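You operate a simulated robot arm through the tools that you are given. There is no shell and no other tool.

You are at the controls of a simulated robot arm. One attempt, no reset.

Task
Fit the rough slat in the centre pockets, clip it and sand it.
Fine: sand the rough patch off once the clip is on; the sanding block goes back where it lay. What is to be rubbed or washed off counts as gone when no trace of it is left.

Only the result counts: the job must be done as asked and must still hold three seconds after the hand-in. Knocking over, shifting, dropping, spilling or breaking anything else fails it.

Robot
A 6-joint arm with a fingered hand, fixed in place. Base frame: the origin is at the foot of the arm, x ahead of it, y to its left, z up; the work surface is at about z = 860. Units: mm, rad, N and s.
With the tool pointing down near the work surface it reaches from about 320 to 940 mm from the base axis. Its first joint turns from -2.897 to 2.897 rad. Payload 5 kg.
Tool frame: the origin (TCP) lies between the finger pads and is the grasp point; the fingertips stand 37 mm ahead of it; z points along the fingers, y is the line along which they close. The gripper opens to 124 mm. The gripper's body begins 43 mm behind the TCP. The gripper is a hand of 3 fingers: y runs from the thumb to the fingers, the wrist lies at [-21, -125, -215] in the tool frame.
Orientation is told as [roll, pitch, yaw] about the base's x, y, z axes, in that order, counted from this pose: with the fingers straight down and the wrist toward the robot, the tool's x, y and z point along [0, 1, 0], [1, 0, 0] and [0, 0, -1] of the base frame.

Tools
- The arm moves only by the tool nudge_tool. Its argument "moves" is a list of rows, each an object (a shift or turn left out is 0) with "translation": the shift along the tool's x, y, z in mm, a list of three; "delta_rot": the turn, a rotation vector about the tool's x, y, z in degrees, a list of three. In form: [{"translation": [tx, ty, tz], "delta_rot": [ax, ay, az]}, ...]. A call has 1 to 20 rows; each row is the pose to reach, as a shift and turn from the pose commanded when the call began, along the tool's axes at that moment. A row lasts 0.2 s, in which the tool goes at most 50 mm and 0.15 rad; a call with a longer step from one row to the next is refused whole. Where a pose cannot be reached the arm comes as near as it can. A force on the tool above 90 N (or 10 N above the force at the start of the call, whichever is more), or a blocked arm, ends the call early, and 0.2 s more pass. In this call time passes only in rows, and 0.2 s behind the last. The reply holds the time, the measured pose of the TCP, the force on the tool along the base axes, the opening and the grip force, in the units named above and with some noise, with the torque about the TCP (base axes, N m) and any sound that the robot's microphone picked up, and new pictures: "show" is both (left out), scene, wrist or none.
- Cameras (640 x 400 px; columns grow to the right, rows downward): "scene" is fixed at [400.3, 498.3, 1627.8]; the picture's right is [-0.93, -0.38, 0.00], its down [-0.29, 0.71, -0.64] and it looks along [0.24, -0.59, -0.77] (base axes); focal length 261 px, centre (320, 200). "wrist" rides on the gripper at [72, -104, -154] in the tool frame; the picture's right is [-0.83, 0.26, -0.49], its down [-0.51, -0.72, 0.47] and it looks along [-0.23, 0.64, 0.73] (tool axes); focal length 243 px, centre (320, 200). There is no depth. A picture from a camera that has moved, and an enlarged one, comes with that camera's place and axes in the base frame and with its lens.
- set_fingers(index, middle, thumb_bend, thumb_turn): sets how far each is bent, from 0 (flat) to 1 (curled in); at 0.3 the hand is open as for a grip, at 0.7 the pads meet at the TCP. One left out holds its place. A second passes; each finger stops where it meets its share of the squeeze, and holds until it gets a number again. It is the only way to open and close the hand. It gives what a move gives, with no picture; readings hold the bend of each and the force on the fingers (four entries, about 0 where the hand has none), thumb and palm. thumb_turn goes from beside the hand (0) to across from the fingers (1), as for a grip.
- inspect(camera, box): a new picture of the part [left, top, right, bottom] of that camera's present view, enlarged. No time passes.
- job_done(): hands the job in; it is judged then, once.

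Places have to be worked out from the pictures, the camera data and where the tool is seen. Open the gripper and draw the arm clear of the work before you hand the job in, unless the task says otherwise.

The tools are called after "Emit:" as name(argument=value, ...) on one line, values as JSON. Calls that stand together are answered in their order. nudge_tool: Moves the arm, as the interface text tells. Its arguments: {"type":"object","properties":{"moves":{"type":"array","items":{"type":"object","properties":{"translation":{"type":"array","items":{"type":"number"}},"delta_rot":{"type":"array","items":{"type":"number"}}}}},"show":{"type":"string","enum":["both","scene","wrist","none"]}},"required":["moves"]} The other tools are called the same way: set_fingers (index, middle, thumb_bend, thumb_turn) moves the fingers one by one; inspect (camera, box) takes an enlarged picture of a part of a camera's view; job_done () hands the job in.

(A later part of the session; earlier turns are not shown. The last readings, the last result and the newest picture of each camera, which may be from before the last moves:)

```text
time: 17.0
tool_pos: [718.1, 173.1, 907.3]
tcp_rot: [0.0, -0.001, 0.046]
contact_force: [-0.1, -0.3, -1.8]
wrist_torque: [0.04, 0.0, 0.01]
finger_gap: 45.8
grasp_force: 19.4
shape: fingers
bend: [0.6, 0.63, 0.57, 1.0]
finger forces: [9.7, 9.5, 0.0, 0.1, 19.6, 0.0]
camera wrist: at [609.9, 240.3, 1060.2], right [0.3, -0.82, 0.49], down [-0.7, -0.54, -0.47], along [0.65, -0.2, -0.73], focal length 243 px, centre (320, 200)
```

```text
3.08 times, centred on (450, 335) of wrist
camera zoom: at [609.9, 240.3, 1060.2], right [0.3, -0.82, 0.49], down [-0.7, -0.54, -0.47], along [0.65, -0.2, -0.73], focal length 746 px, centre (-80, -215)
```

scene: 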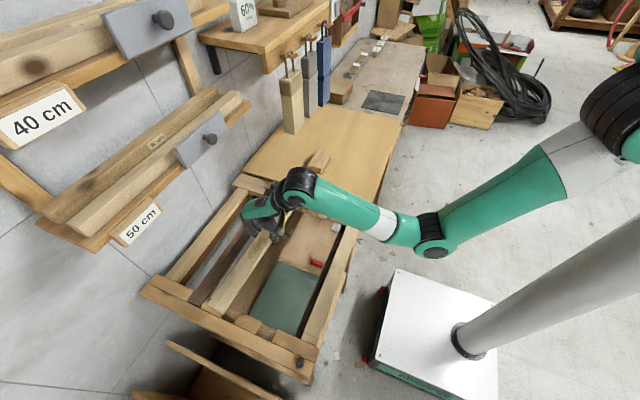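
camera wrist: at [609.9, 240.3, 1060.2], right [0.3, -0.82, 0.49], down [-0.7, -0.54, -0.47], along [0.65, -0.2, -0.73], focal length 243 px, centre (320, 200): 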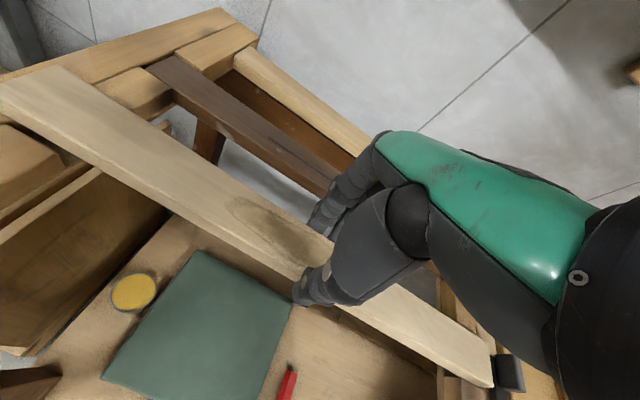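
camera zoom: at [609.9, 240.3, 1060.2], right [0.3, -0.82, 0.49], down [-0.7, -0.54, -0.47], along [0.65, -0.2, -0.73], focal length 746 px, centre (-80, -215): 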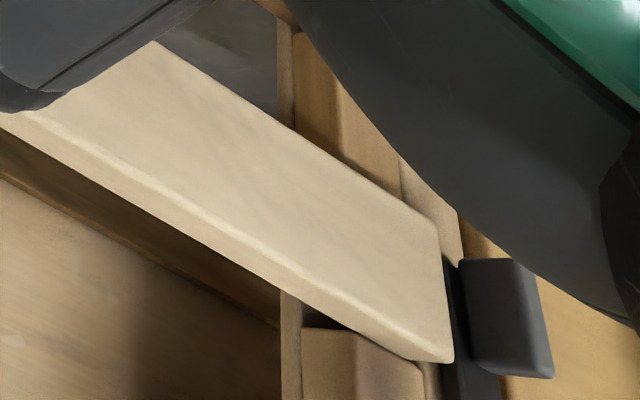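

Still no contact. The near end reads about 3 mm too far toward +x and the far end about centred, so I'll yaw another −0.6°, shift −1 in x and −2 in y, then continue lowering in small steps.

Emit:
nudge_tool(moves=[{"translation": [-2, -1, 0], "delta_rot": [0, 0, -0.6]}, {"translation": [-2, -1, 2], "delta_rot": [0, 0, -0.6]}, {"translation": [-2, -1, 4], "delta_rot": [0, 0, -0.6]}], show="none")

Emit:
nudge_tool(moves=[{"translation": [0, 0, 1.5]}, {"translation": [0, 0, 3]}], show="wrist")

Emit:
inspect(camera="scene", box=[200, 285, 260, 330])

Emit:
inspect(camera="wrist", box=[380, 270, 520, 400])

```text
time: 17.8
tool_pos: [716.7, 171.3, 901.8]
tcp_rot: [0.001, -0.001, 0.055]
contact_force: [-0.1, -0.5, -1.2]
wrist_torque: [-0.01, 0.0, 0.0]
finger_gap: 45.4
grasp_force: 19.7
shape: fingers
bend: [0.6, 0.63, 0.57, 1.0]
finger forces: [9.8, 9.7, 0.0, 0.0, 19.5, 0.0]
```

```text
time: 18.4
tool_pos: [717.1, 170.8, 898.3]
tcp_rot: [0.001, 0.003, 0.056]
contact_force: [0.1, -0.1, -1.7]
wrist_torque: [-0.01, -0.03, -0.01]
finger_gap: 45.2
grasp_force: 18.8
shape: fingers
bend: [0.6, 0.63, 0.57, 1.0]
finger forces: [9.7, 9.7, 0.0, 0.0, 19.5, 0.0]
camera wrist: at [608.4, 236.9, 1053.1], right [0.31, -0.81, 0.49], down [-0.69, -0.55, -0.47], along [0.65, -0.2, -0.73], focal length 243 px, centre (320, 200)
```

wrist: 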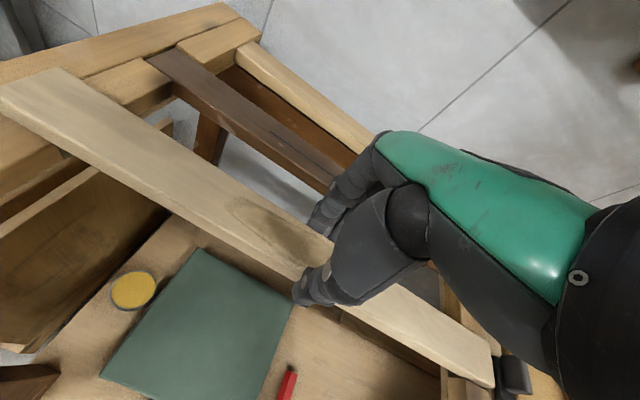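

```text
8.89 times, centred on (230, 308) of scene
camera zoom: at [400.3, 498.3, 1627.8], right [-0.93, -0.38, 0.0], down [-0.29, 0.71, -0.64], along [0.24, -0.59, -0.77], focal length 2319 px, centre (1120, -756)
```

zoom: 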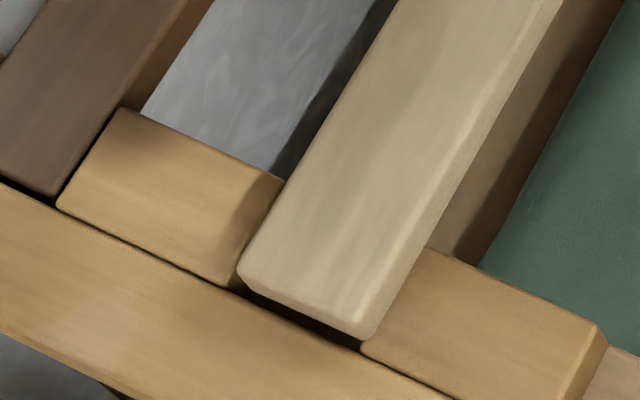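

```text
3.08 times, centred on (450, 335) of wrist
camera zoom: at [608.4, 236.9, 1053.1], right [0.31, -0.81, 0.49], down [-0.69, -0.55, -0.47], along [0.65, -0.2, -0.73], focal length 746 px, centre (-80, -215)
```

zoom: 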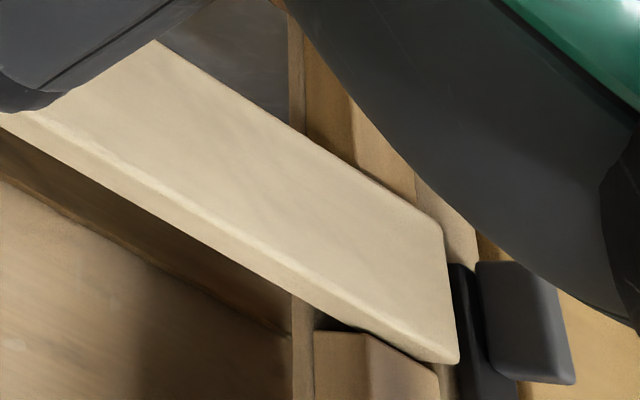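

No contact force, and the bottom should already be entering the pockets. I'll continue down gently.

Emit:
nudge_tool(moves=[{"translation": [0, 0, 1.5]}, {"translation": [0, 0, 3]}], show="none")

Emit:
nudge_tool(moves=[{"translation": [0, 0, 1]}, {"translation": [0, 0, 2]}], show="wrist")

Emit:
inspect(camera="scene", box=[200, 285, 260, 330])

Emit:
inspect(camera="wrist", box=[380, 270, 520, 400])

```text
time: 19.0
tool_pos: [717.4, 169.4, 896.4]
tcp_rot: [-0.001, 0.0, 0.057]
contact_force: [0.6, 0.5, -1.6]
wrist_torque: [0.02, 0.0, -0.05]
finger_gap: 45.7
grasp_force: 19.3
shape: fingers
bend: [0.6, 0.63, 0.57, 1.0]
finger forces: [9.8, 9.5, 0.1, 0.0, 19.4, 0.1]
```

```text
time: 19.6
tool_pos: [717.8, 170.7, 894.8]
tcp_rot: [0.0, 0.0, 0.056]
contact_force: [-0.4, 1.0, -2.0]
wrist_torque: [0.07, 0.01, 0.03]
finger_gap: 45.6
grasp_force: 18.9
shape: fingers
bend: [0.61, 0.63, 0.57, 1.0]
finger forces: [10.0, 9.5, 0.0, 0.0, 19.5, 0.0]
camera wrist: at [608.8, 237.2, 1048.1], right [0.31, -0.81, 0.49], down [-0.69, -0.55, -0.47], along [0.65, -0.2, -0.73], focal length 243 px, centre (320, 200)
```

wrist: 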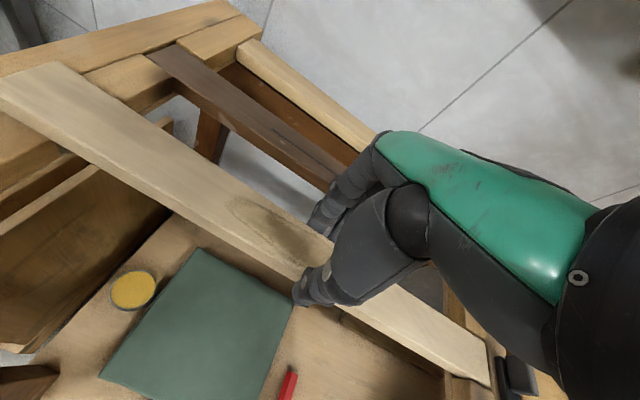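

```text
8.89 times, centred on (230, 308) of scene
camera zoom: at [400.3, 498.3, 1627.8], right [-0.93, -0.38, 0.0], down [-0.29, 0.71, -0.64], along [0.24, -0.59, -0.77], focal length 2319 px, centre (1120, -756)
```

zoom: 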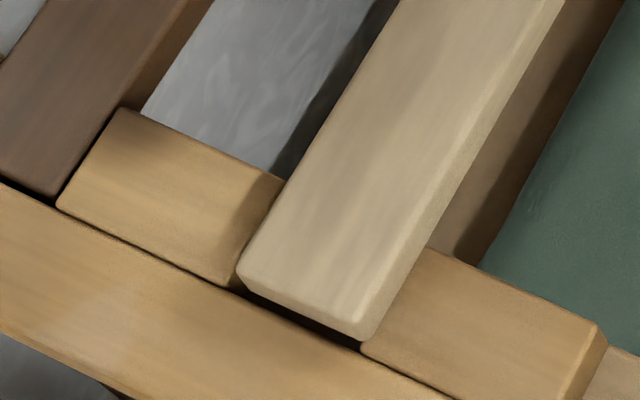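

```text
3.08 times, centred on (450, 335) of wrist
camera zoom: at [608.8, 237.2, 1048.1], right [0.31, -0.81, 0.49], down [-0.69, -0.55, -0.47], along [0.65, -0.2, -0.73], focal length 746 px, centre (-80, -215)
```

zoom: 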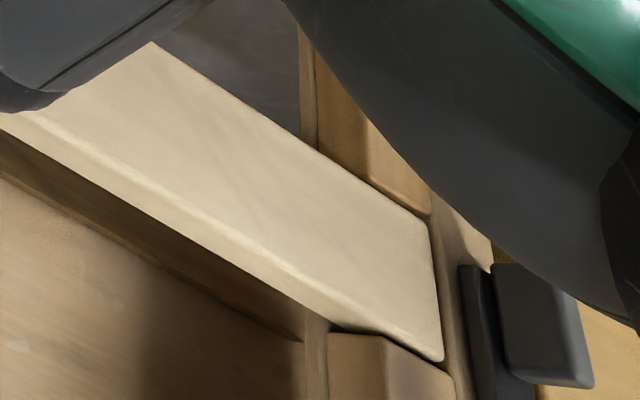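

The near end didn't seem to move down in the last step, so it may be resting on the edge of a filler. I'll zoom the wrist view on the near end.

Emit:
inspect(camera="wrist", box=[0, 30, 160, 190])

Emit:
inspect(camera="scene", box=[215, 265, 275, 310])

Emit:
inspect(camera="scene", box=[215, 290, 245, 315])

```text
2.50 times, centred on (80, 110) of wrist
camera zoom: at [608.8, 237.2, 1048.1], right [0.31, -0.81, 0.49], down [-0.69, -0.55, -0.47], along [0.65, -0.2, -0.73], focal length 606 px, centre (920, 425)
```

zoom: 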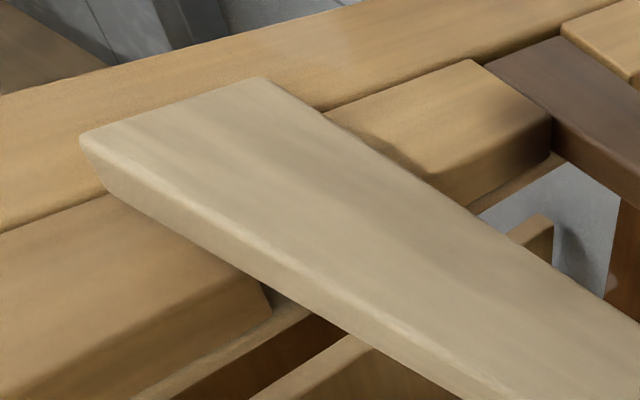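

```text
8.89 times, centred on (245, 288) of scene
camera zoom: at [400.3, 498.3, 1627.8], right [-0.93, -0.38, 0.0], down [-0.29, 0.71, -0.64], along [0.24, -0.59, -0.77], focal length 2319 px, centre (987, -578)
```

zoom: 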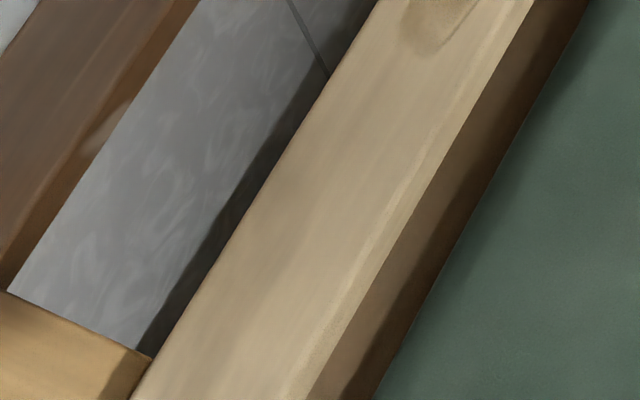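

```text
16.00 times, centred on (230, 302) of scene
camera zoom: at [400.3, 498.3, 1627.8], right [-0.93, -0.38, 0.0], down [-0.29, 0.71, -0.64], along [0.24, -0.59, -0.77], focal length 4174 px, centre (1760, -1440)
```

zoom: 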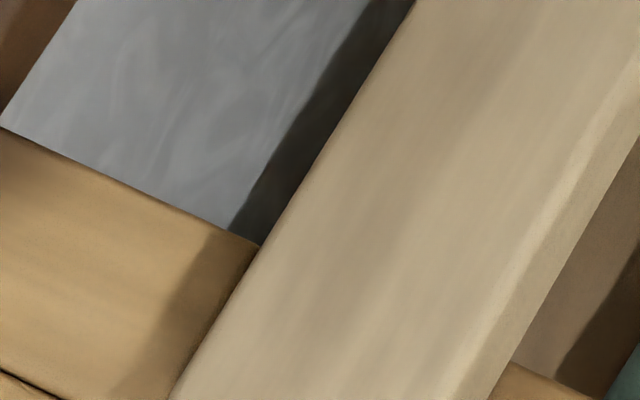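

In the wrist view the near end sits on the +x edge of the middle filler (near end too far toward −x), while the far end is already low and about 10 mm short of its wall. I'll lift 14 mm, shift +3 x and −4 y, undo 0.75° of yaw, and check the tilt.

Emit:
nudge_tool(moves=[{"translation": [0, 0, -7]}, {"translation": [0, 0, -14]}, {"translation": [-4, 3, -14], "delta_rot": [0, 0, 0.75]}], show="wrist")

Emit:
inspect(camera="wrist", box=[0, 30, 160, 190])

Emit:
inspect(camera="scene", box=[200, 285, 260, 330])

Emit:
inspect(camera="wrist", box=[380, 270, 520, 400])

Emit:
inspect(camera="scene", box=[240, 175, 340, 255])

```text
time: 20.4
tool_pos: [721.4, 168.7, 908.7]
tcp_rot: [-0.001, 0.001, 0.043]
contact_force: [0.2, 5.7, -2.6]
wrist_torque: [0.14, -0.01, 0.04]
finger_gap: 45.4
grasp_force: 19.9
shape: fingers
bend: [0.6, 0.63, 0.57, 1.0]
finger forces: [9.8, 9.6, 0.0, 0.0, 19.5, 0.1]
camera wrist: at [612.6, 235.5, 1062.7], right [0.3, -0.82, 0.49], down [-0.7, -0.54, -0.47], along [0.65, -0.2, -0.73], focal length 243 px, centre (320, 200)
```

wrist: 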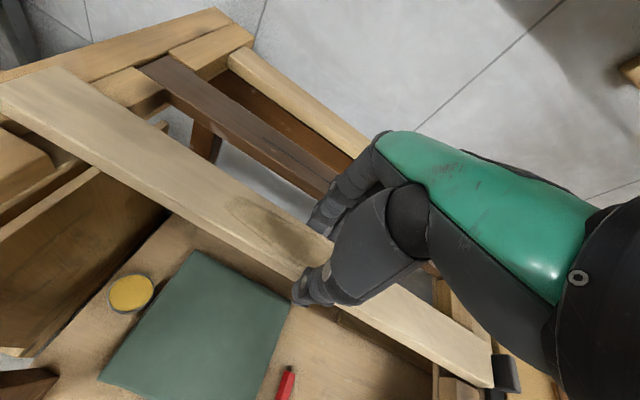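

```text
2.50 times, centred on (80, 110) of wrist
camera zoom: at [612.6, 235.5, 1062.7], right [0.3, -0.82, 0.49], down [-0.7, -0.54, -0.47], along [0.65, -0.2, -0.73], focal length 606 px, centre (920, 425)
```

zoom: 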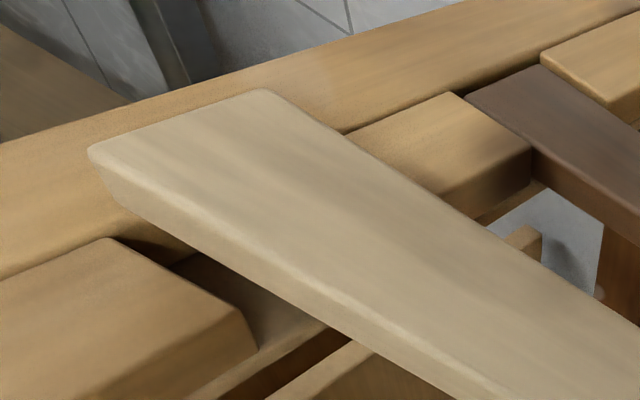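

```text
8.89 times, centred on (230, 308) of scene
camera zoom: at [400.3, 498.3, 1627.8], right [-0.93, -0.38, 0.0], down [-0.29, 0.71, -0.64], along [0.24, -0.59, -0.77], focal length 2319 px, centre (1120, -756)
```

zoom: 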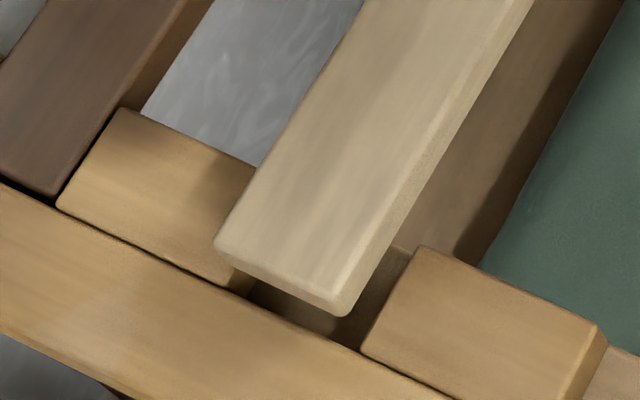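

```text
3.08 times, centred on (450, 335) of wrist
camera zoom: at [612.6, 235.5, 1062.7], right [0.3, -0.82, 0.49], down [-0.7, -0.54, -0.47], along [0.65, -0.2, -0.73], focal length 746 px, centre (-80, -215)
```

zoom: 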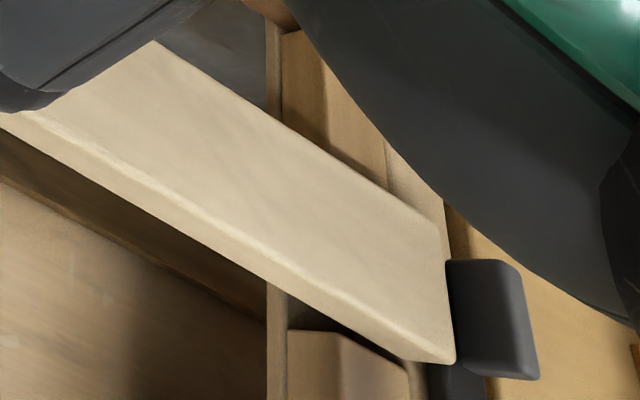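

```text
5.00 times, centred on (290, 215) of scene
camera zoom: at [400.3, 498.3, 1627.8], right [-0.93, -0.38, 0.0], down [-0.29, 0.71, -0.64], along [0.24, -0.59, -0.77], focal length 1304 px, centre (470, 125)
```

zoom: 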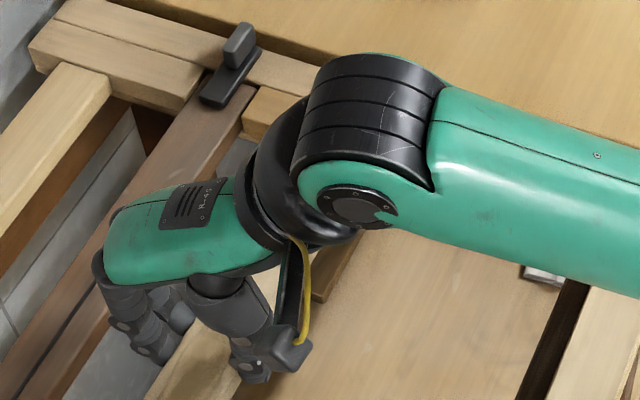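

A 5.7 N force along y says the far end is touching the back wall or clip handle, which means the slat is tilted: near end high, far end low, by about 2.5–3°. I'll back off +5 in y, raise a little, and level it by rotating about the tool y axis.

Emit:
nudge_tool(moves=[{"translation": [5, 0, 0]}, {"translation": [5, 0, -6]}, {"translation": [6, 0, -6], "delta_rot": [0, -1.3, 0]}, {"translation": [6, 0, -6], "delta_rot": [0, -2.6, 0]}], show="wrist")

Emit:
inspect(camera="wrist", box=[0, 30, 160, 190])

Emit:
inspect(camera="scene", box=[200, 285, 260, 330])

Emit:
inspect(camera="wrist", box=[380, 270, 520, 400])

```text
time: 21.4
tool_pos: [719.1, 173.0, 913.7]
tcp_rot: [-0.045, -0.001, 0.041]
contact_force: [-0.4, -0.1, -1.7]
wrist_torque: [0.02, -0.01, 0.0]
finger_gap: 45.5
grasp_force: 19.7
shape: fingers
bend: [0.6, 0.63, 0.57, 1.0]
finger forces: [9.9, 9.6, 0.1, 0.0, 19.5, 0.1]
camera wrist: at [611.9, 247.3, 1064.6], right [0.3, -0.79, 0.53], down [-0.7, -0.56, -0.45], along [0.65, -0.24, -0.72], focal length 243 px, centre (320, 200)
```

wrist: 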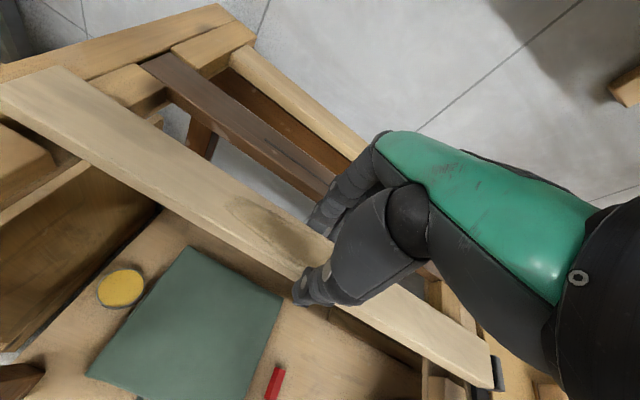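

```text
2.50 times, centred on (80, 110) of wrist
camera zoom: at [611.9, 247.3, 1064.6], right [0.3, -0.79, 0.53], down [-0.7, -0.56, -0.45], along [0.65, -0.24, -0.72], focal length 606 px, centre (920, 425)
```

zoom: 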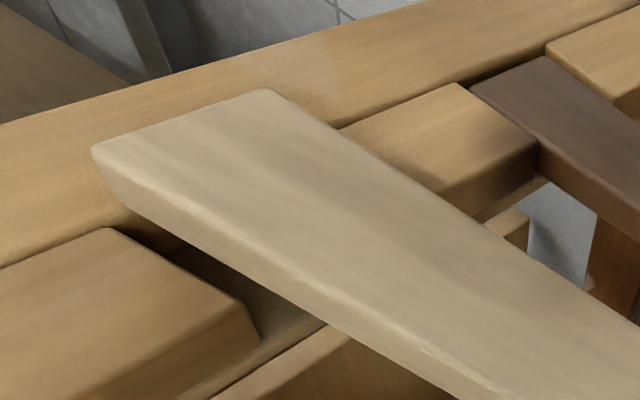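

```text
8.89 times, centred on (230, 308) of scene
camera zoom: at [400.3, 498.3, 1627.8], right [-0.93, -0.38, 0.0], down [-0.29, 0.71, -0.64], along [0.24, -0.59, -0.77], focal length 2319 px, centre (1120, -756)
```

zoom: 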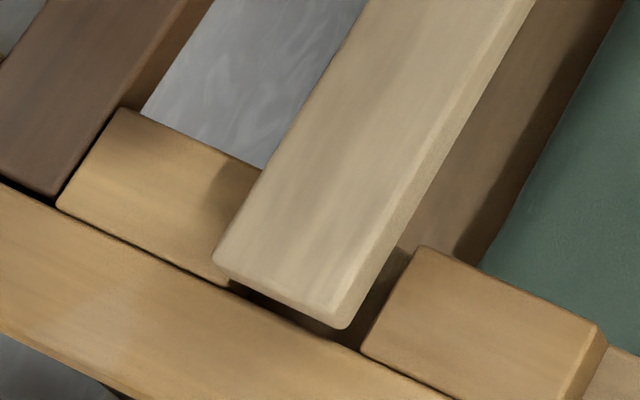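

```text
3.08 times, centred on (450, 335) of wrist
camera zoom: at [611.9, 247.3, 1064.6], right [0.3, -0.79, 0.53], down [-0.7, -0.56, -0.45], along [0.65, -0.24, -0.72], focal length 746 px, centre (-80, -215)
```

zoom: 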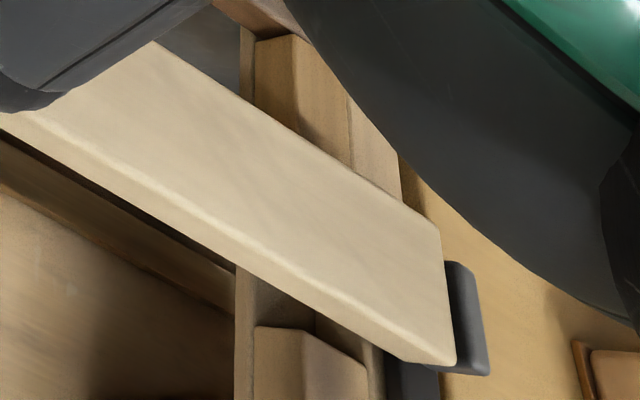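

After levelling, the near end is centred at x≈712, about 2 mm short of its wall, and the far end at x≈713. I'll lower in small steps and check whether the near end drops into the pocket.

Emit:
nudge_tool(moves=[{"translation": [0, 0, 2.5]}, {"translation": [0, 0, 5]}, {"translation": [0, 0, 7.5]}, {"translation": [0, 0, 10]}], show="wrist")

Emit:
inspect(camera="wrist", box=[0, 30, 160, 190])

Emit:
inspect(camera="scene", box=[200, 285, 260, 330])

Emit:
inspect(camera="wrist", box=[380, 270, 520, 400])

```text
time: 22.4
tool_pos: [719.4, 172.8, 904.3]
tcp_rot: [-0.045, -0.001, 0.041]
contact_force: [0.3, 0.4, -2.5]
wrist_torque: [0.02, 0.04, -0.02]
finger_gap: 45.3
grasp_force: 19.4
shape: fingers
bend: [0.6, 0.63, 0.57, 1.0]
finger forces: [9.9, 9.7, 0.1, 0.1, 19.5, 0.1]
camera wrist: at [611.9, 247.1, 1054.9], right [0.3, -0.8, 0.53], down [-0.7, -0.56, -0.45], along [0.65, -0.24, -0.72], focal length 243 px, centre (320, 200)
```

wrist: 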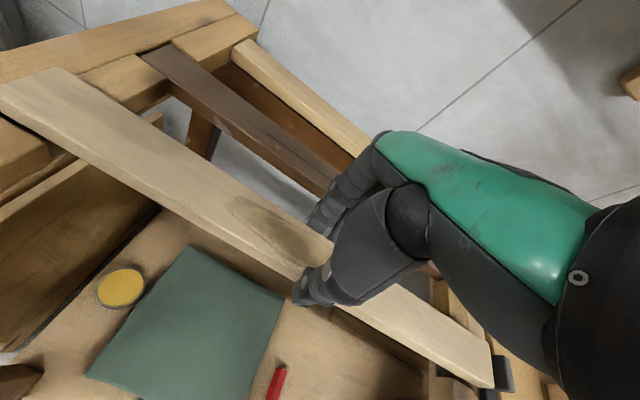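

```text
2.50 times, centred on (80, 110) of wrist
camera zoom: at [611.9, 247.1, 1054.9], right [0.3, -0.8, 0.53], down [-0.7, -0.56, -0.45], along [0.65, -0.24, -0.72], focal length 606 px, centre (920, 425)
```

zoom: 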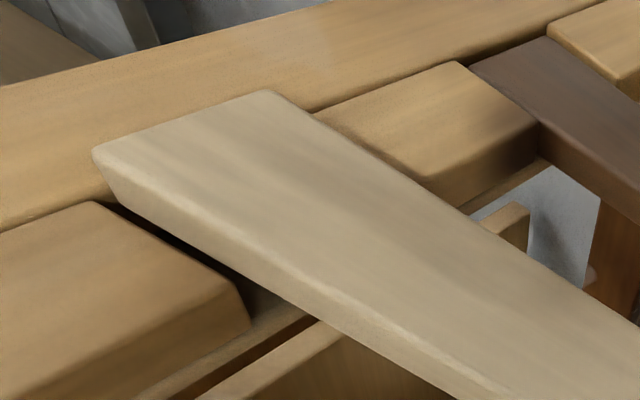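

```text
8.89 times, centred on (230, 308) of scene
camera zoom: at [400.3, 498.3, 1627.8], right [-0.93, -0.38, 0.0], down [-0.29, 0.71, -0.64], along [0.24, -0.59, -0.77], focal length 2319 px, centre (1120, -756)
```

zoom: 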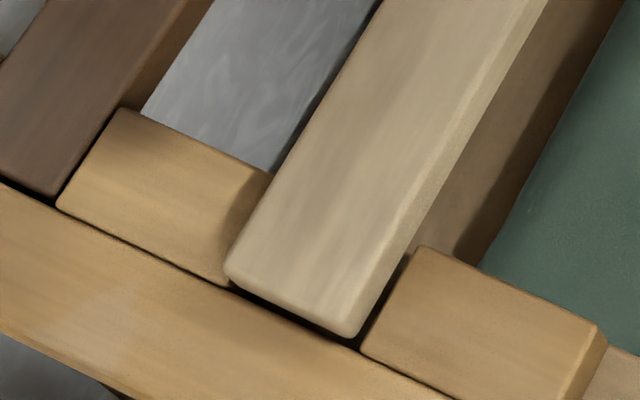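

```text
3.08 times, centred on (450, 335) of wrist
camera zoom: at [611.9, 247.1, 1054.9], right [0.3, -0.8, 0.53], down [-0.7, -0.56, -0.45], along [0.65, -0.24, -0.72], focal length 746 px, centre (-80, -215)
```

zoom: 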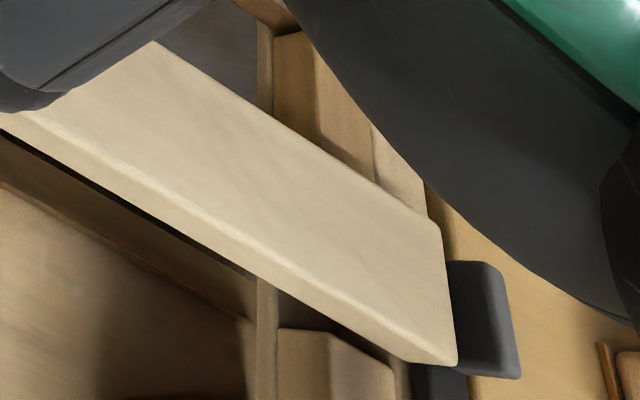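

The near end now lies over the pocket with a gap visible to both fillers and no contact force. I'll continue down in small steps.

Emit:
nudge_tool(moves=[{"translation": [0, 0, 2]}, {"translation": [0, 0, 4]}], show="none")

Emit:
nudge_tool(moves=[{"translation": [0, 0, 2]}, {"translation": [0, 0, 4]}], show="wrist")

Emit:
inspect(camera="wrist", box=[0, 30, 160, 190])

Emit:
inspect(camera="scene", box=[200, 285, 260, 330])

Emit:
inspect(camera="wrist", box=[380, 270, 520, 400])

```text
time: 23.0
tool_pos: [720.4, 172.0, 899.7]
tcp_rot: [-0.046, 0.0, 0.042]
contact_force: [-0.2, -0.2, -1.3]
wrist_torque: [-0.01, 0.0, -0.01]
finger_gap: 45.5
grasp_force: 19.5
shape: fingers
bend: [0.6, 0.63, 0.57, 1.0]
finger forces: [10.0, 9.5, 0.0, 0.1, 19.6, 0.0]
```

```text
time: 23.6
tool_pos: [719.9, 173.7, 896.3]
tcp_rot: [-0.044, 0.0, 0.041]
contact_force: [-0.8, 0.3, -1.6]
wrist_torque: [0.03, 0.03, 0.0]
finger_gap: 45.4
grasp_force: 19.8
shape: fingers
bend: [0.6, 0.63, 0.57, 1.0]
finger forces: [9.9, 9.6, 0.0, 0.0, 19.4, 0.0]
camera wrist: at [612.0, 247.0, 1046.7], right [0.3, -0.8, 0.53], down [-0.7, -0.56, -0.45], along [0.65, -0.24, -0.72], focal length 243 px, centre (320, 200)
```

wrist: 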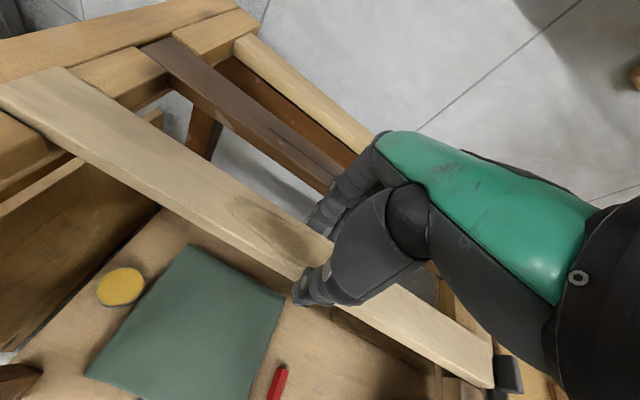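

```text
2.50 times, centred on (80, 110) of wrist
camera zoom: at [612.0, 247.0, 1046.7], right [0.3, -0.8, 0.53], down [-0.7, -0.56, -0.45], along [0.65, -0.24, -0.72], focal length 606 px, centre (920, 425)
```

zoom: 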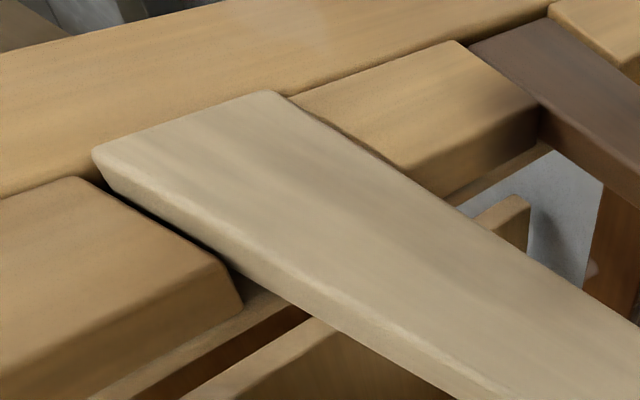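

```text
8.89 times, centred on (230, 308) of scene
camera zoom: at [400.3, 498.3, 1627.8], right [-0.93, -0.38, 0.0], down [-0.29, 0.71, -0.64], along [0.24, -0.59, -0.77], focal length 2319 px, centre (1120, -756)
```

zoom: 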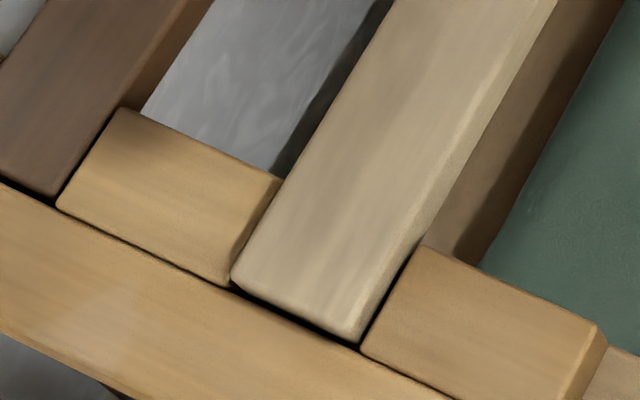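

```text
3.08 times, centred on (450, 335) of wrist
camera zoom: at [612.0, 247.0, 1046.7], right [0.3, -0.8, 0.53], down [-0.7, -0.56, -0.45], along [0.65, -0.24, -0.72], focal length 746 px, centre (-80, -215)
```

zoom: 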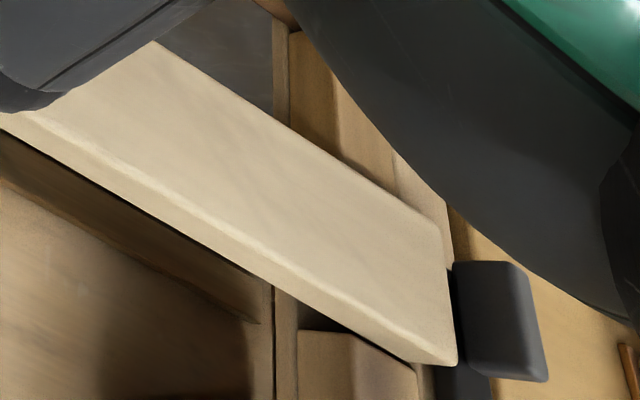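

The near end is now clearly sinking into its pocket between the fillers. I'll continue lowering.

Emit:
nudge_tool(moves=[{"translation": [0, 0, 2]}, {"translation": [0, 0, 4]}], show="none")

Emit:
nudge_tool(moves=[{"translation": [0, 0, 1.5]}, {"translation": [0, 0, 3]}], show="wrist")

Emit:
inspect(camera="wrist", box=[0, 30, 160, 190])

Emit:
inspect(camera="scene", box=[200, 285, 260, 330])

Emit:
inspect(camera="wrist", box=[380, 270, 520, 400])

```text
time: 24.2
tool_pos: [720.3, 172.0, 892.7]
tcp_rot: [-0.046, 0.0, 0.042]
contact_force: [0.8, -0.2, -2.8]
wrist_torque: [0.01, 0.0, 0.01]
finger_gap: 45.7
grasp_force: 19.1
shape: fingers
bend: [0.6, 0.63, 0.57, 1.0]
finger forces: [9.9, 9.6, 0.0, 0.0, 19.6, 0.1]
```

```text
time: 24.8
tool_pos: [719.9, 172.1, 889.5]
tcp_rot: [-0.046, -0.001, 0.04]
contact_force: [-0.1, -0.5, -2.4]
wrist_torque: [0.03, -0.04, 0.0]
finger_gap: 45.7
grasp_force: 19.4
shape: fingers
bend: [0.6, 0.63, 0.57, 1.0]
finger forces: [9.8, 9.5, 0.0, 0.1, 19.5, 0.0]
camera wrist: at [611.8, 246.2, 1039.9], right [0.3, -0.8, 0.53], down [-0.7, -0.56, -0.45], along [0.65, -0.24, -0.72], focal length 243 px, centre (320, 200)
```

wrist: 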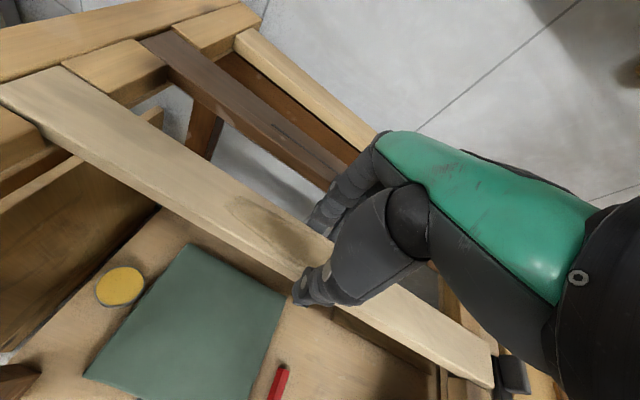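

```text
2.50 times, centred on (80, 110) of wrist
camera zoom: at [611.8, 246.2, 1039.9], right [0.3, -0.8, 0.53], down [-0.7, -0.56, -0.45], along [0.65, -0.24, -0.72], focal length 606 px, centre (920, 425)
```

zoom: 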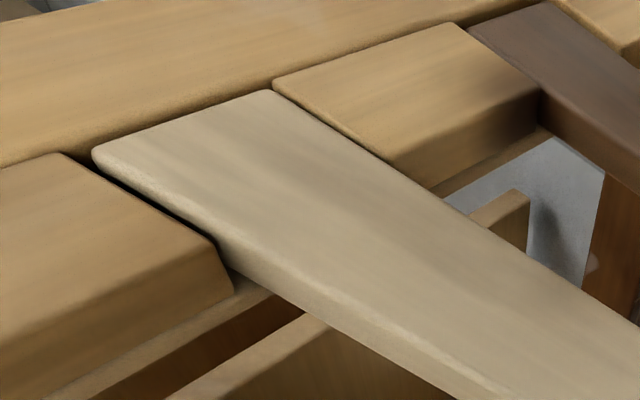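

```text
8.89 times, centred on (230, 308) of scene
camera zoom: at [400.3, 498.3, 1627.8], right [-0.93, -0.38, 0.0], down [-0.29, 0.71, -0.64], along [0.24, -0.59, -0.77], focal length 2319 px, centre (1120, -756)
```

zoom: 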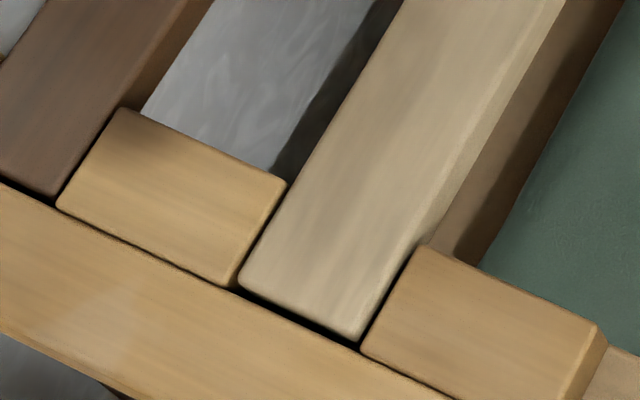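

```text
3.08 times, centred on (450, 335) of wrist
camera zoom: at [611.8, 246.2, 1039.9], right [0.3, -0.8, 0.53], down [-0.7, -0.56, -0.45], along [0.65, -0.24, -0.72], focal length 746 px, centre (-80, -215)
```

zoom: 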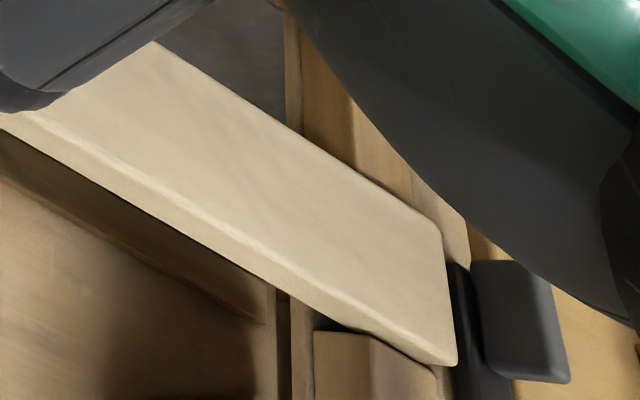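

The near end is almost flush and the far end is about 5 mm higher but also within its pocket. I'll lower the last few mm, levelling slightly as I go.

Emit:
nudge_tool(moves=[{"translation": [0, 0, 1]}, {"translation": [0, 0, 2]}], show="none")

Emit:
nudge_tool(moves=[{"translation": [0, 0, 1], "delta_rot": [0, 0.35, 0]}, {"translation": [0, 0, 2], "delta_rot": [0, 0.7, 0]}], show="wrist")

Emit:
inspect(camera="wrist", box=[0, 30, 160, 190])

Emit:
inspect(camera="wrist", box=[380, 270, 520, 400])

```text
time: 25.4
tool_pos: [720.2, 171.6, 886.3]
tcp_rot: [-0.047, 0.0, 0.043]
contact_force: [0.0, -0.5, -2.1]
wrist_torque: [0.04, 0.04, 0.02]
finger_gap: 45.4
grasp_force: 19.2
shape: fingers
bend: [0.6, 0.63, 0.57, 1.0]
finger forces: [9.9, 9.6, 0.0, 0.0, 19.5, 0.0]
```

```text
time: 26.0
tool_pos: [720.4, 171.8, 885.6]
tcp_rot: [-0.032, 0.0, 0.042]
contact_force: [-0.1, -0.2, -2.1]
wrist_torque: [0.0, -0.02, 0.03]
finger_gap: 45.7
grasp_force: 19.2
shape: fingers
bend: [0.6, 0.63, 0.57, 1.0]
finger forces: [10.0, 9.6, 0.0, 0.0, 19.4, 0.0]
camera wrist: at [612.1, 244.1, 1036.5], right [0.3, -0.8, 0.52], down [-0.7, -0.55, -0.45], along [0.65, -0.23, -0.72], focal length 243 px, centre (320, 200)
```

wrist: 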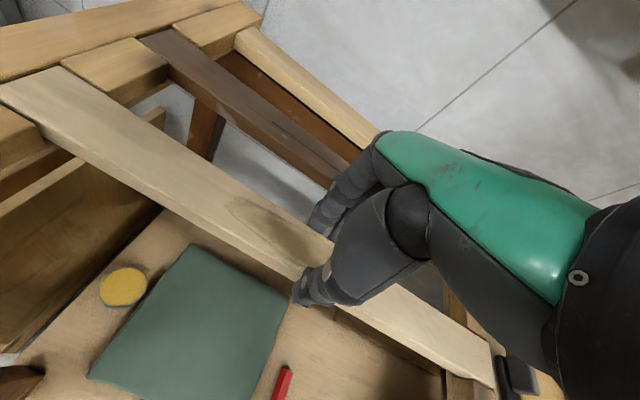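

```text
2.50 times, centred on (80, 110) of wrist
camera zoom: at [612.1, 244.1, 1036.5], right [0.3, -0.8, 0.52], down [-0.7, -0.55, -0.45], along [0.65, -0.23, -0.72], focal length 606 px, centre (920, 425)
```

zoom: 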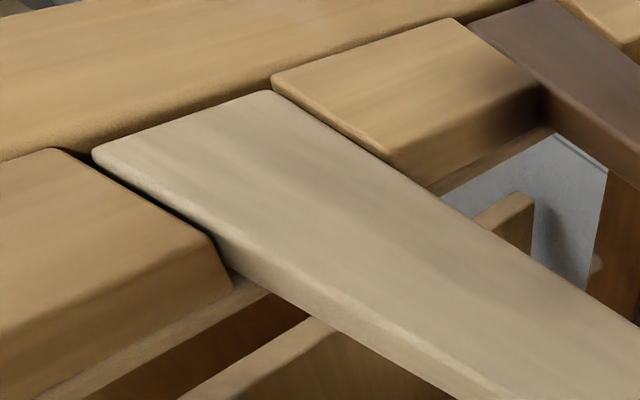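

```text
3.08 times, centred on (450, 335) of wrist
camera zoom: at [612.1, 244.1, 1036.5], right [0.3, -0.8, 0.52], down [-0.7, -0.55, -0.45], along [0.65, -0.23, -0.72], focal length 746 px, centre (-80, -215)
```

zoom: 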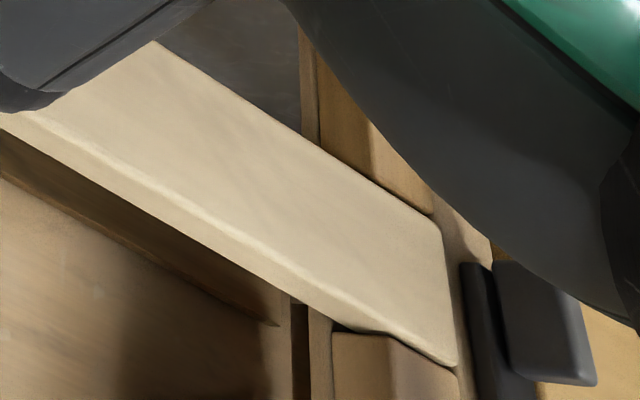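

Both ends are now inside their pockets with no side forces. A few more small steps to seat it.

Emit:
nudge_tool(moves=[{"translation": [0, 0, 1], "delta_rot": [0, 0.3, 0]}, {"translation": [0, 0, 2], "delta_rot": [0, 0.6, 0]}], show="none")

Emit:
nudge_tool(moves=[{"translation": [0, 0, 1]}, {"translation": [0, 0, 2]}], show="none")

Emit:
nudge_tool(moves=[{"translation": [0, 0, 1]}, {"translation": [0, 0, 2]}], show="wrist")

Emit:
inspect(camera="wrist", box=[0, 30, 160, 190])

Emit:
inspect(camera="wrist", box=[380, 270, 520, 400])

Emit:
inspect(camera="scene", box=[200, 285, 260, 330])

```text
time: 26.6
tool_pos: [720.0, 172.1, 882.9]
tcp_rot: [-0.022, 0.001, 0.042]
contact_force: [-0.4, 0.4, -2.3]
wrist_torque: [0.0, -0.05, 0.0]
finger_gap: 45.6
grasp_force: 19.6
shape: fingers
bend: [0.6, 0.63, 0.57, 1.0]
finger forces: [10.0, 9.6, 0.0, 0.0, 19.5, 0.0]
```

```text
time: 27.2
tool_pos: [720.3, 170.9, 882.1]
tcp_rot: [-0.024, -0.001, 0.043]
contact_force: [-0.9, 0.1, 0.4]
wrist_torque: [-0.02, 0.11, 0.03]
finger_gap: 45.3
grasp_force: 19.5
shape: fingers
bend: [0.61, 0.63, 0.57, 1.0]
finger forces: [9.6, 9.5, 0.1, 0.0, 19.9, 0.0]
```

```text
time: 27.8
tool_pos: [720.0, 171.6, 881.6]
tcp_rot: [-0.023, -0.004, 0.042]
contact_force: [-0.8, -0.2, 11.9]
wrist_torque: [-0.08, 0.22, -0.01]
finger_gap: 45.4
grasp_force: 19.9
shape: fingers
bend: [0.61, 0.63, 0.57, 1.0]
finger forces: [9.8, 9.9, 0.1, 0.0, 20.9, 0.0]
camera wrist: at [612.2, 242.6, 1032.9], right [0.29, -0.81, 0.51], down [-0.7, -0.55, -0.46], along [0.65, -0.22, -0.72], focal length 243 px, centre (320, 200)
```

wrist: 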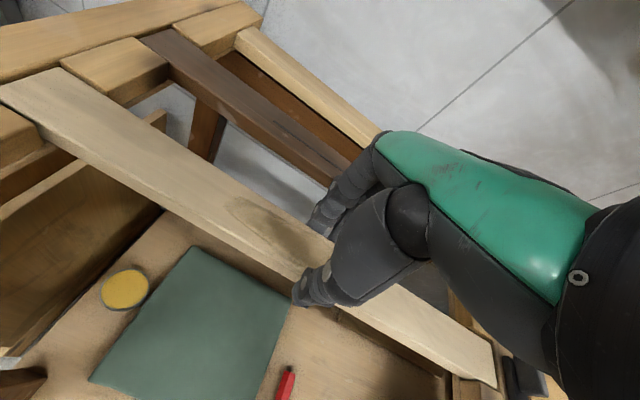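

```text
2.50 times, centred on (80, 110) of wrist
camera zoom: at [612.2, 242.6, 1032.9], right [0.29, -0.81, 0.51], down [-0.7, -0.55, -0.46], along [0.65, -0.22, -0.72], focal length 606 px, centre (920, 425)
```

zoom: 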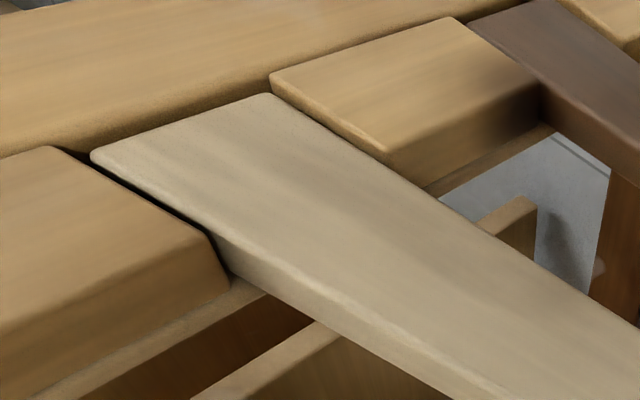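

```text
3.08 times, centred on (450, 335) of wrist
camera zoom: at [612.2, 242.6, 1032.9], right [0.29, -0.81, 0.51], down [-0.7, -0.55, -0.46], along [0.65, -0.22, -0.72], focal length 746 px, centre (-80, -215)
```

zoom: 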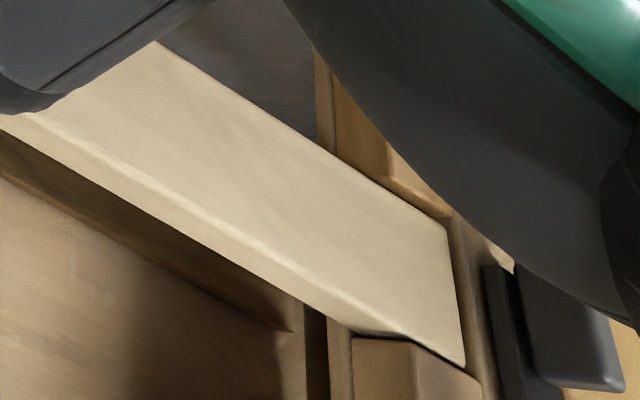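

```text
8.89 times, centred on (230, 308) of scene
camera zoom: at [400.3, 498.3, 1627.8], right [-0.93, -0.38, 0.0], down [-0.29, 0.71, -0.64], along [0.24, -0.59, -0.77], focal length 2319 px, centre (1120, -756)
```

zoom: 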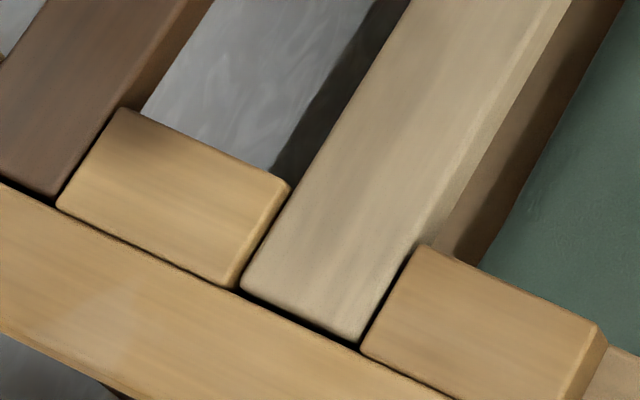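

The slat is seated: the force flipped to about +12 N upward and both ends sit flush with the fillers. I'll ease off 1 mm and open the fingers only partway, to stay clear of the dark slat.

Emit:
nudge_tool(moves=[{"translation": [0, 0, -1]}], show="none")

Emit:
set_fingers(index=0.5, middle=0.5, thumb_bend=0.47)

Emit:
nudge_tool(moves=[{"translation": [0, 0, -15]}, {"translation": [0, 0, -35]}, {"translation": [0, 0, -60]}], show="both")

Emit:
inspect(camera="wrist", box=[0, 100, 160, 260])

Emit:
inspect(camera="wrist", box=[340, 260, 520, 400])

Emit:
inspect(camera="scene", box=[200, 255, 290, 330])

```text
time: 28.2
tool_pos: [720.7, 171.3, 880.9]
tcp_rot: [-0.022, -0.001, 0.042]
contact_force: [2.3, -0.3, 10.3]
wrist_torque: [-0.05, 0.09, 0.0]
finger_gap: 45.0
grasp_force: 21.4
shape: fingers
bend: [0.61, 0.63, 0.58, 1.0]
finger forces: [11.4, 11.3, 0.0, 0.1, 20.0, 0.0]
```

```text
time: 29.2
tool_pos: [720.8, 171.8, 880.7]
tcp_rot: [-0.023, 0.0, 0.042]
contact_force: [0.4, -0.8, 0.5]
wrist_torque: [0.0, 0.0, 0.0]
finger_gap: 71.4
grasp_force: 0.1
shape: fingers
bend: [0.5, 0.5, 0.47, 1.0]
finger forces: [0.0, 0.0, 0.0, 0.0, 0.0, 0.1]
```

```text
time: 30.0
tool_pos: [719.7, 172.7, 940.9]
tcp_rot: [-0.023, -0.001, 0.042]
contact_force: [-0.5, -0.2, -0.1]
wrist_torque: [-0.02, 0.0, -0.01]
finger_gap: 71.7
grasp_force: 0.0
shape: fingers
bend: [0.5, 0.5, 0.47, 1.0]
finger forces: [0.0, 0.0, 0.0, 0.1, 0.0, 0.0]
camera wrist: at [612.3, 243.9, 1093.2], right [0.3, -0.81, 0.51], down [-0.7, -0.55, -0.46], along [0.65, -0.22, -0.73], focal length 243 px, centre (320, 200)
```

scene: 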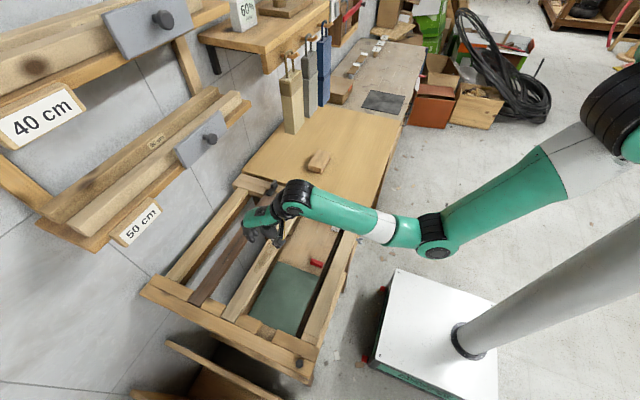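
wrist: 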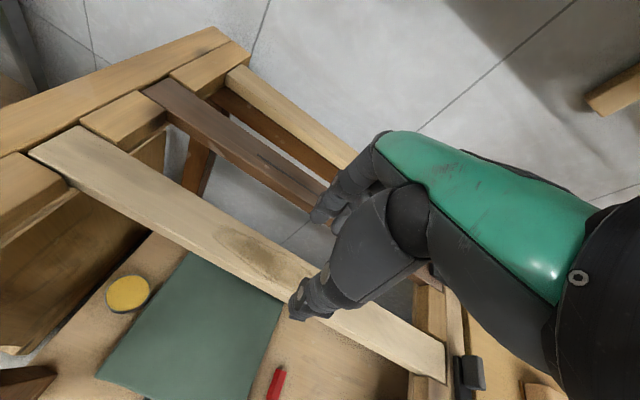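

```text
2.50 times, centred on (80, 180) of wrist
camera zoom: at [612.3, 243.9, 1093.2], right [0.3, -0.81, 0.51], down [-0.7, -0.55, -0.46], along [0.65, -0.22, -0.73], focal length 606 px, centre (920, 250)
```

zoom: 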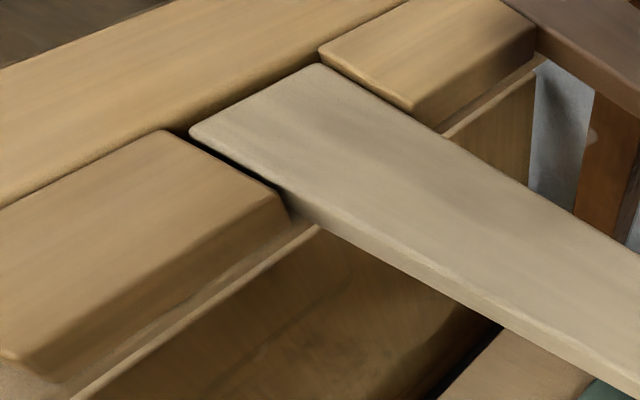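

```text
2.86 times, centred on (430, 330) of wrist
camera zoom: at [612.3, 243.9, 1093.2], right [0.3, -0.81, 0.51], down [-0.7, -0.55, -0.46], along [0.65, -0.22, -0.73], focal length 693 px, centre (6, -171)
```

zoom: 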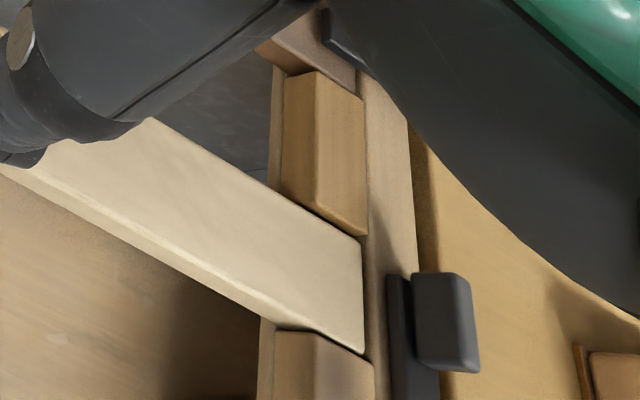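

```text
5.33 times, centred on (245, 292) of scene
camera zoom: at [400.3, 498.3, 1627.8], right [-0.93, -0.38, 0.0], down [-0.29, 0.71, -0.64], along [0.24, -0.59, -0.77], focal length 1391 px, centre (720, -293)
```

zoom: 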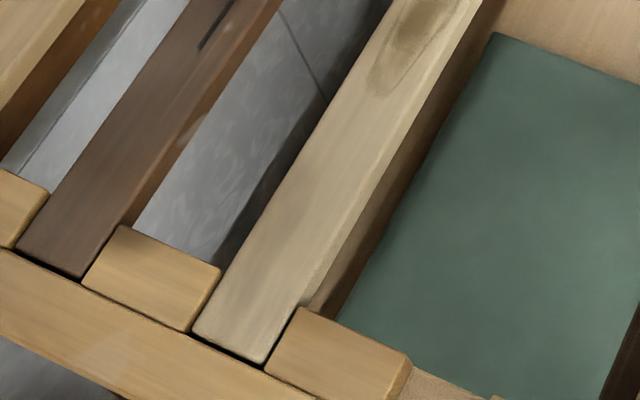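

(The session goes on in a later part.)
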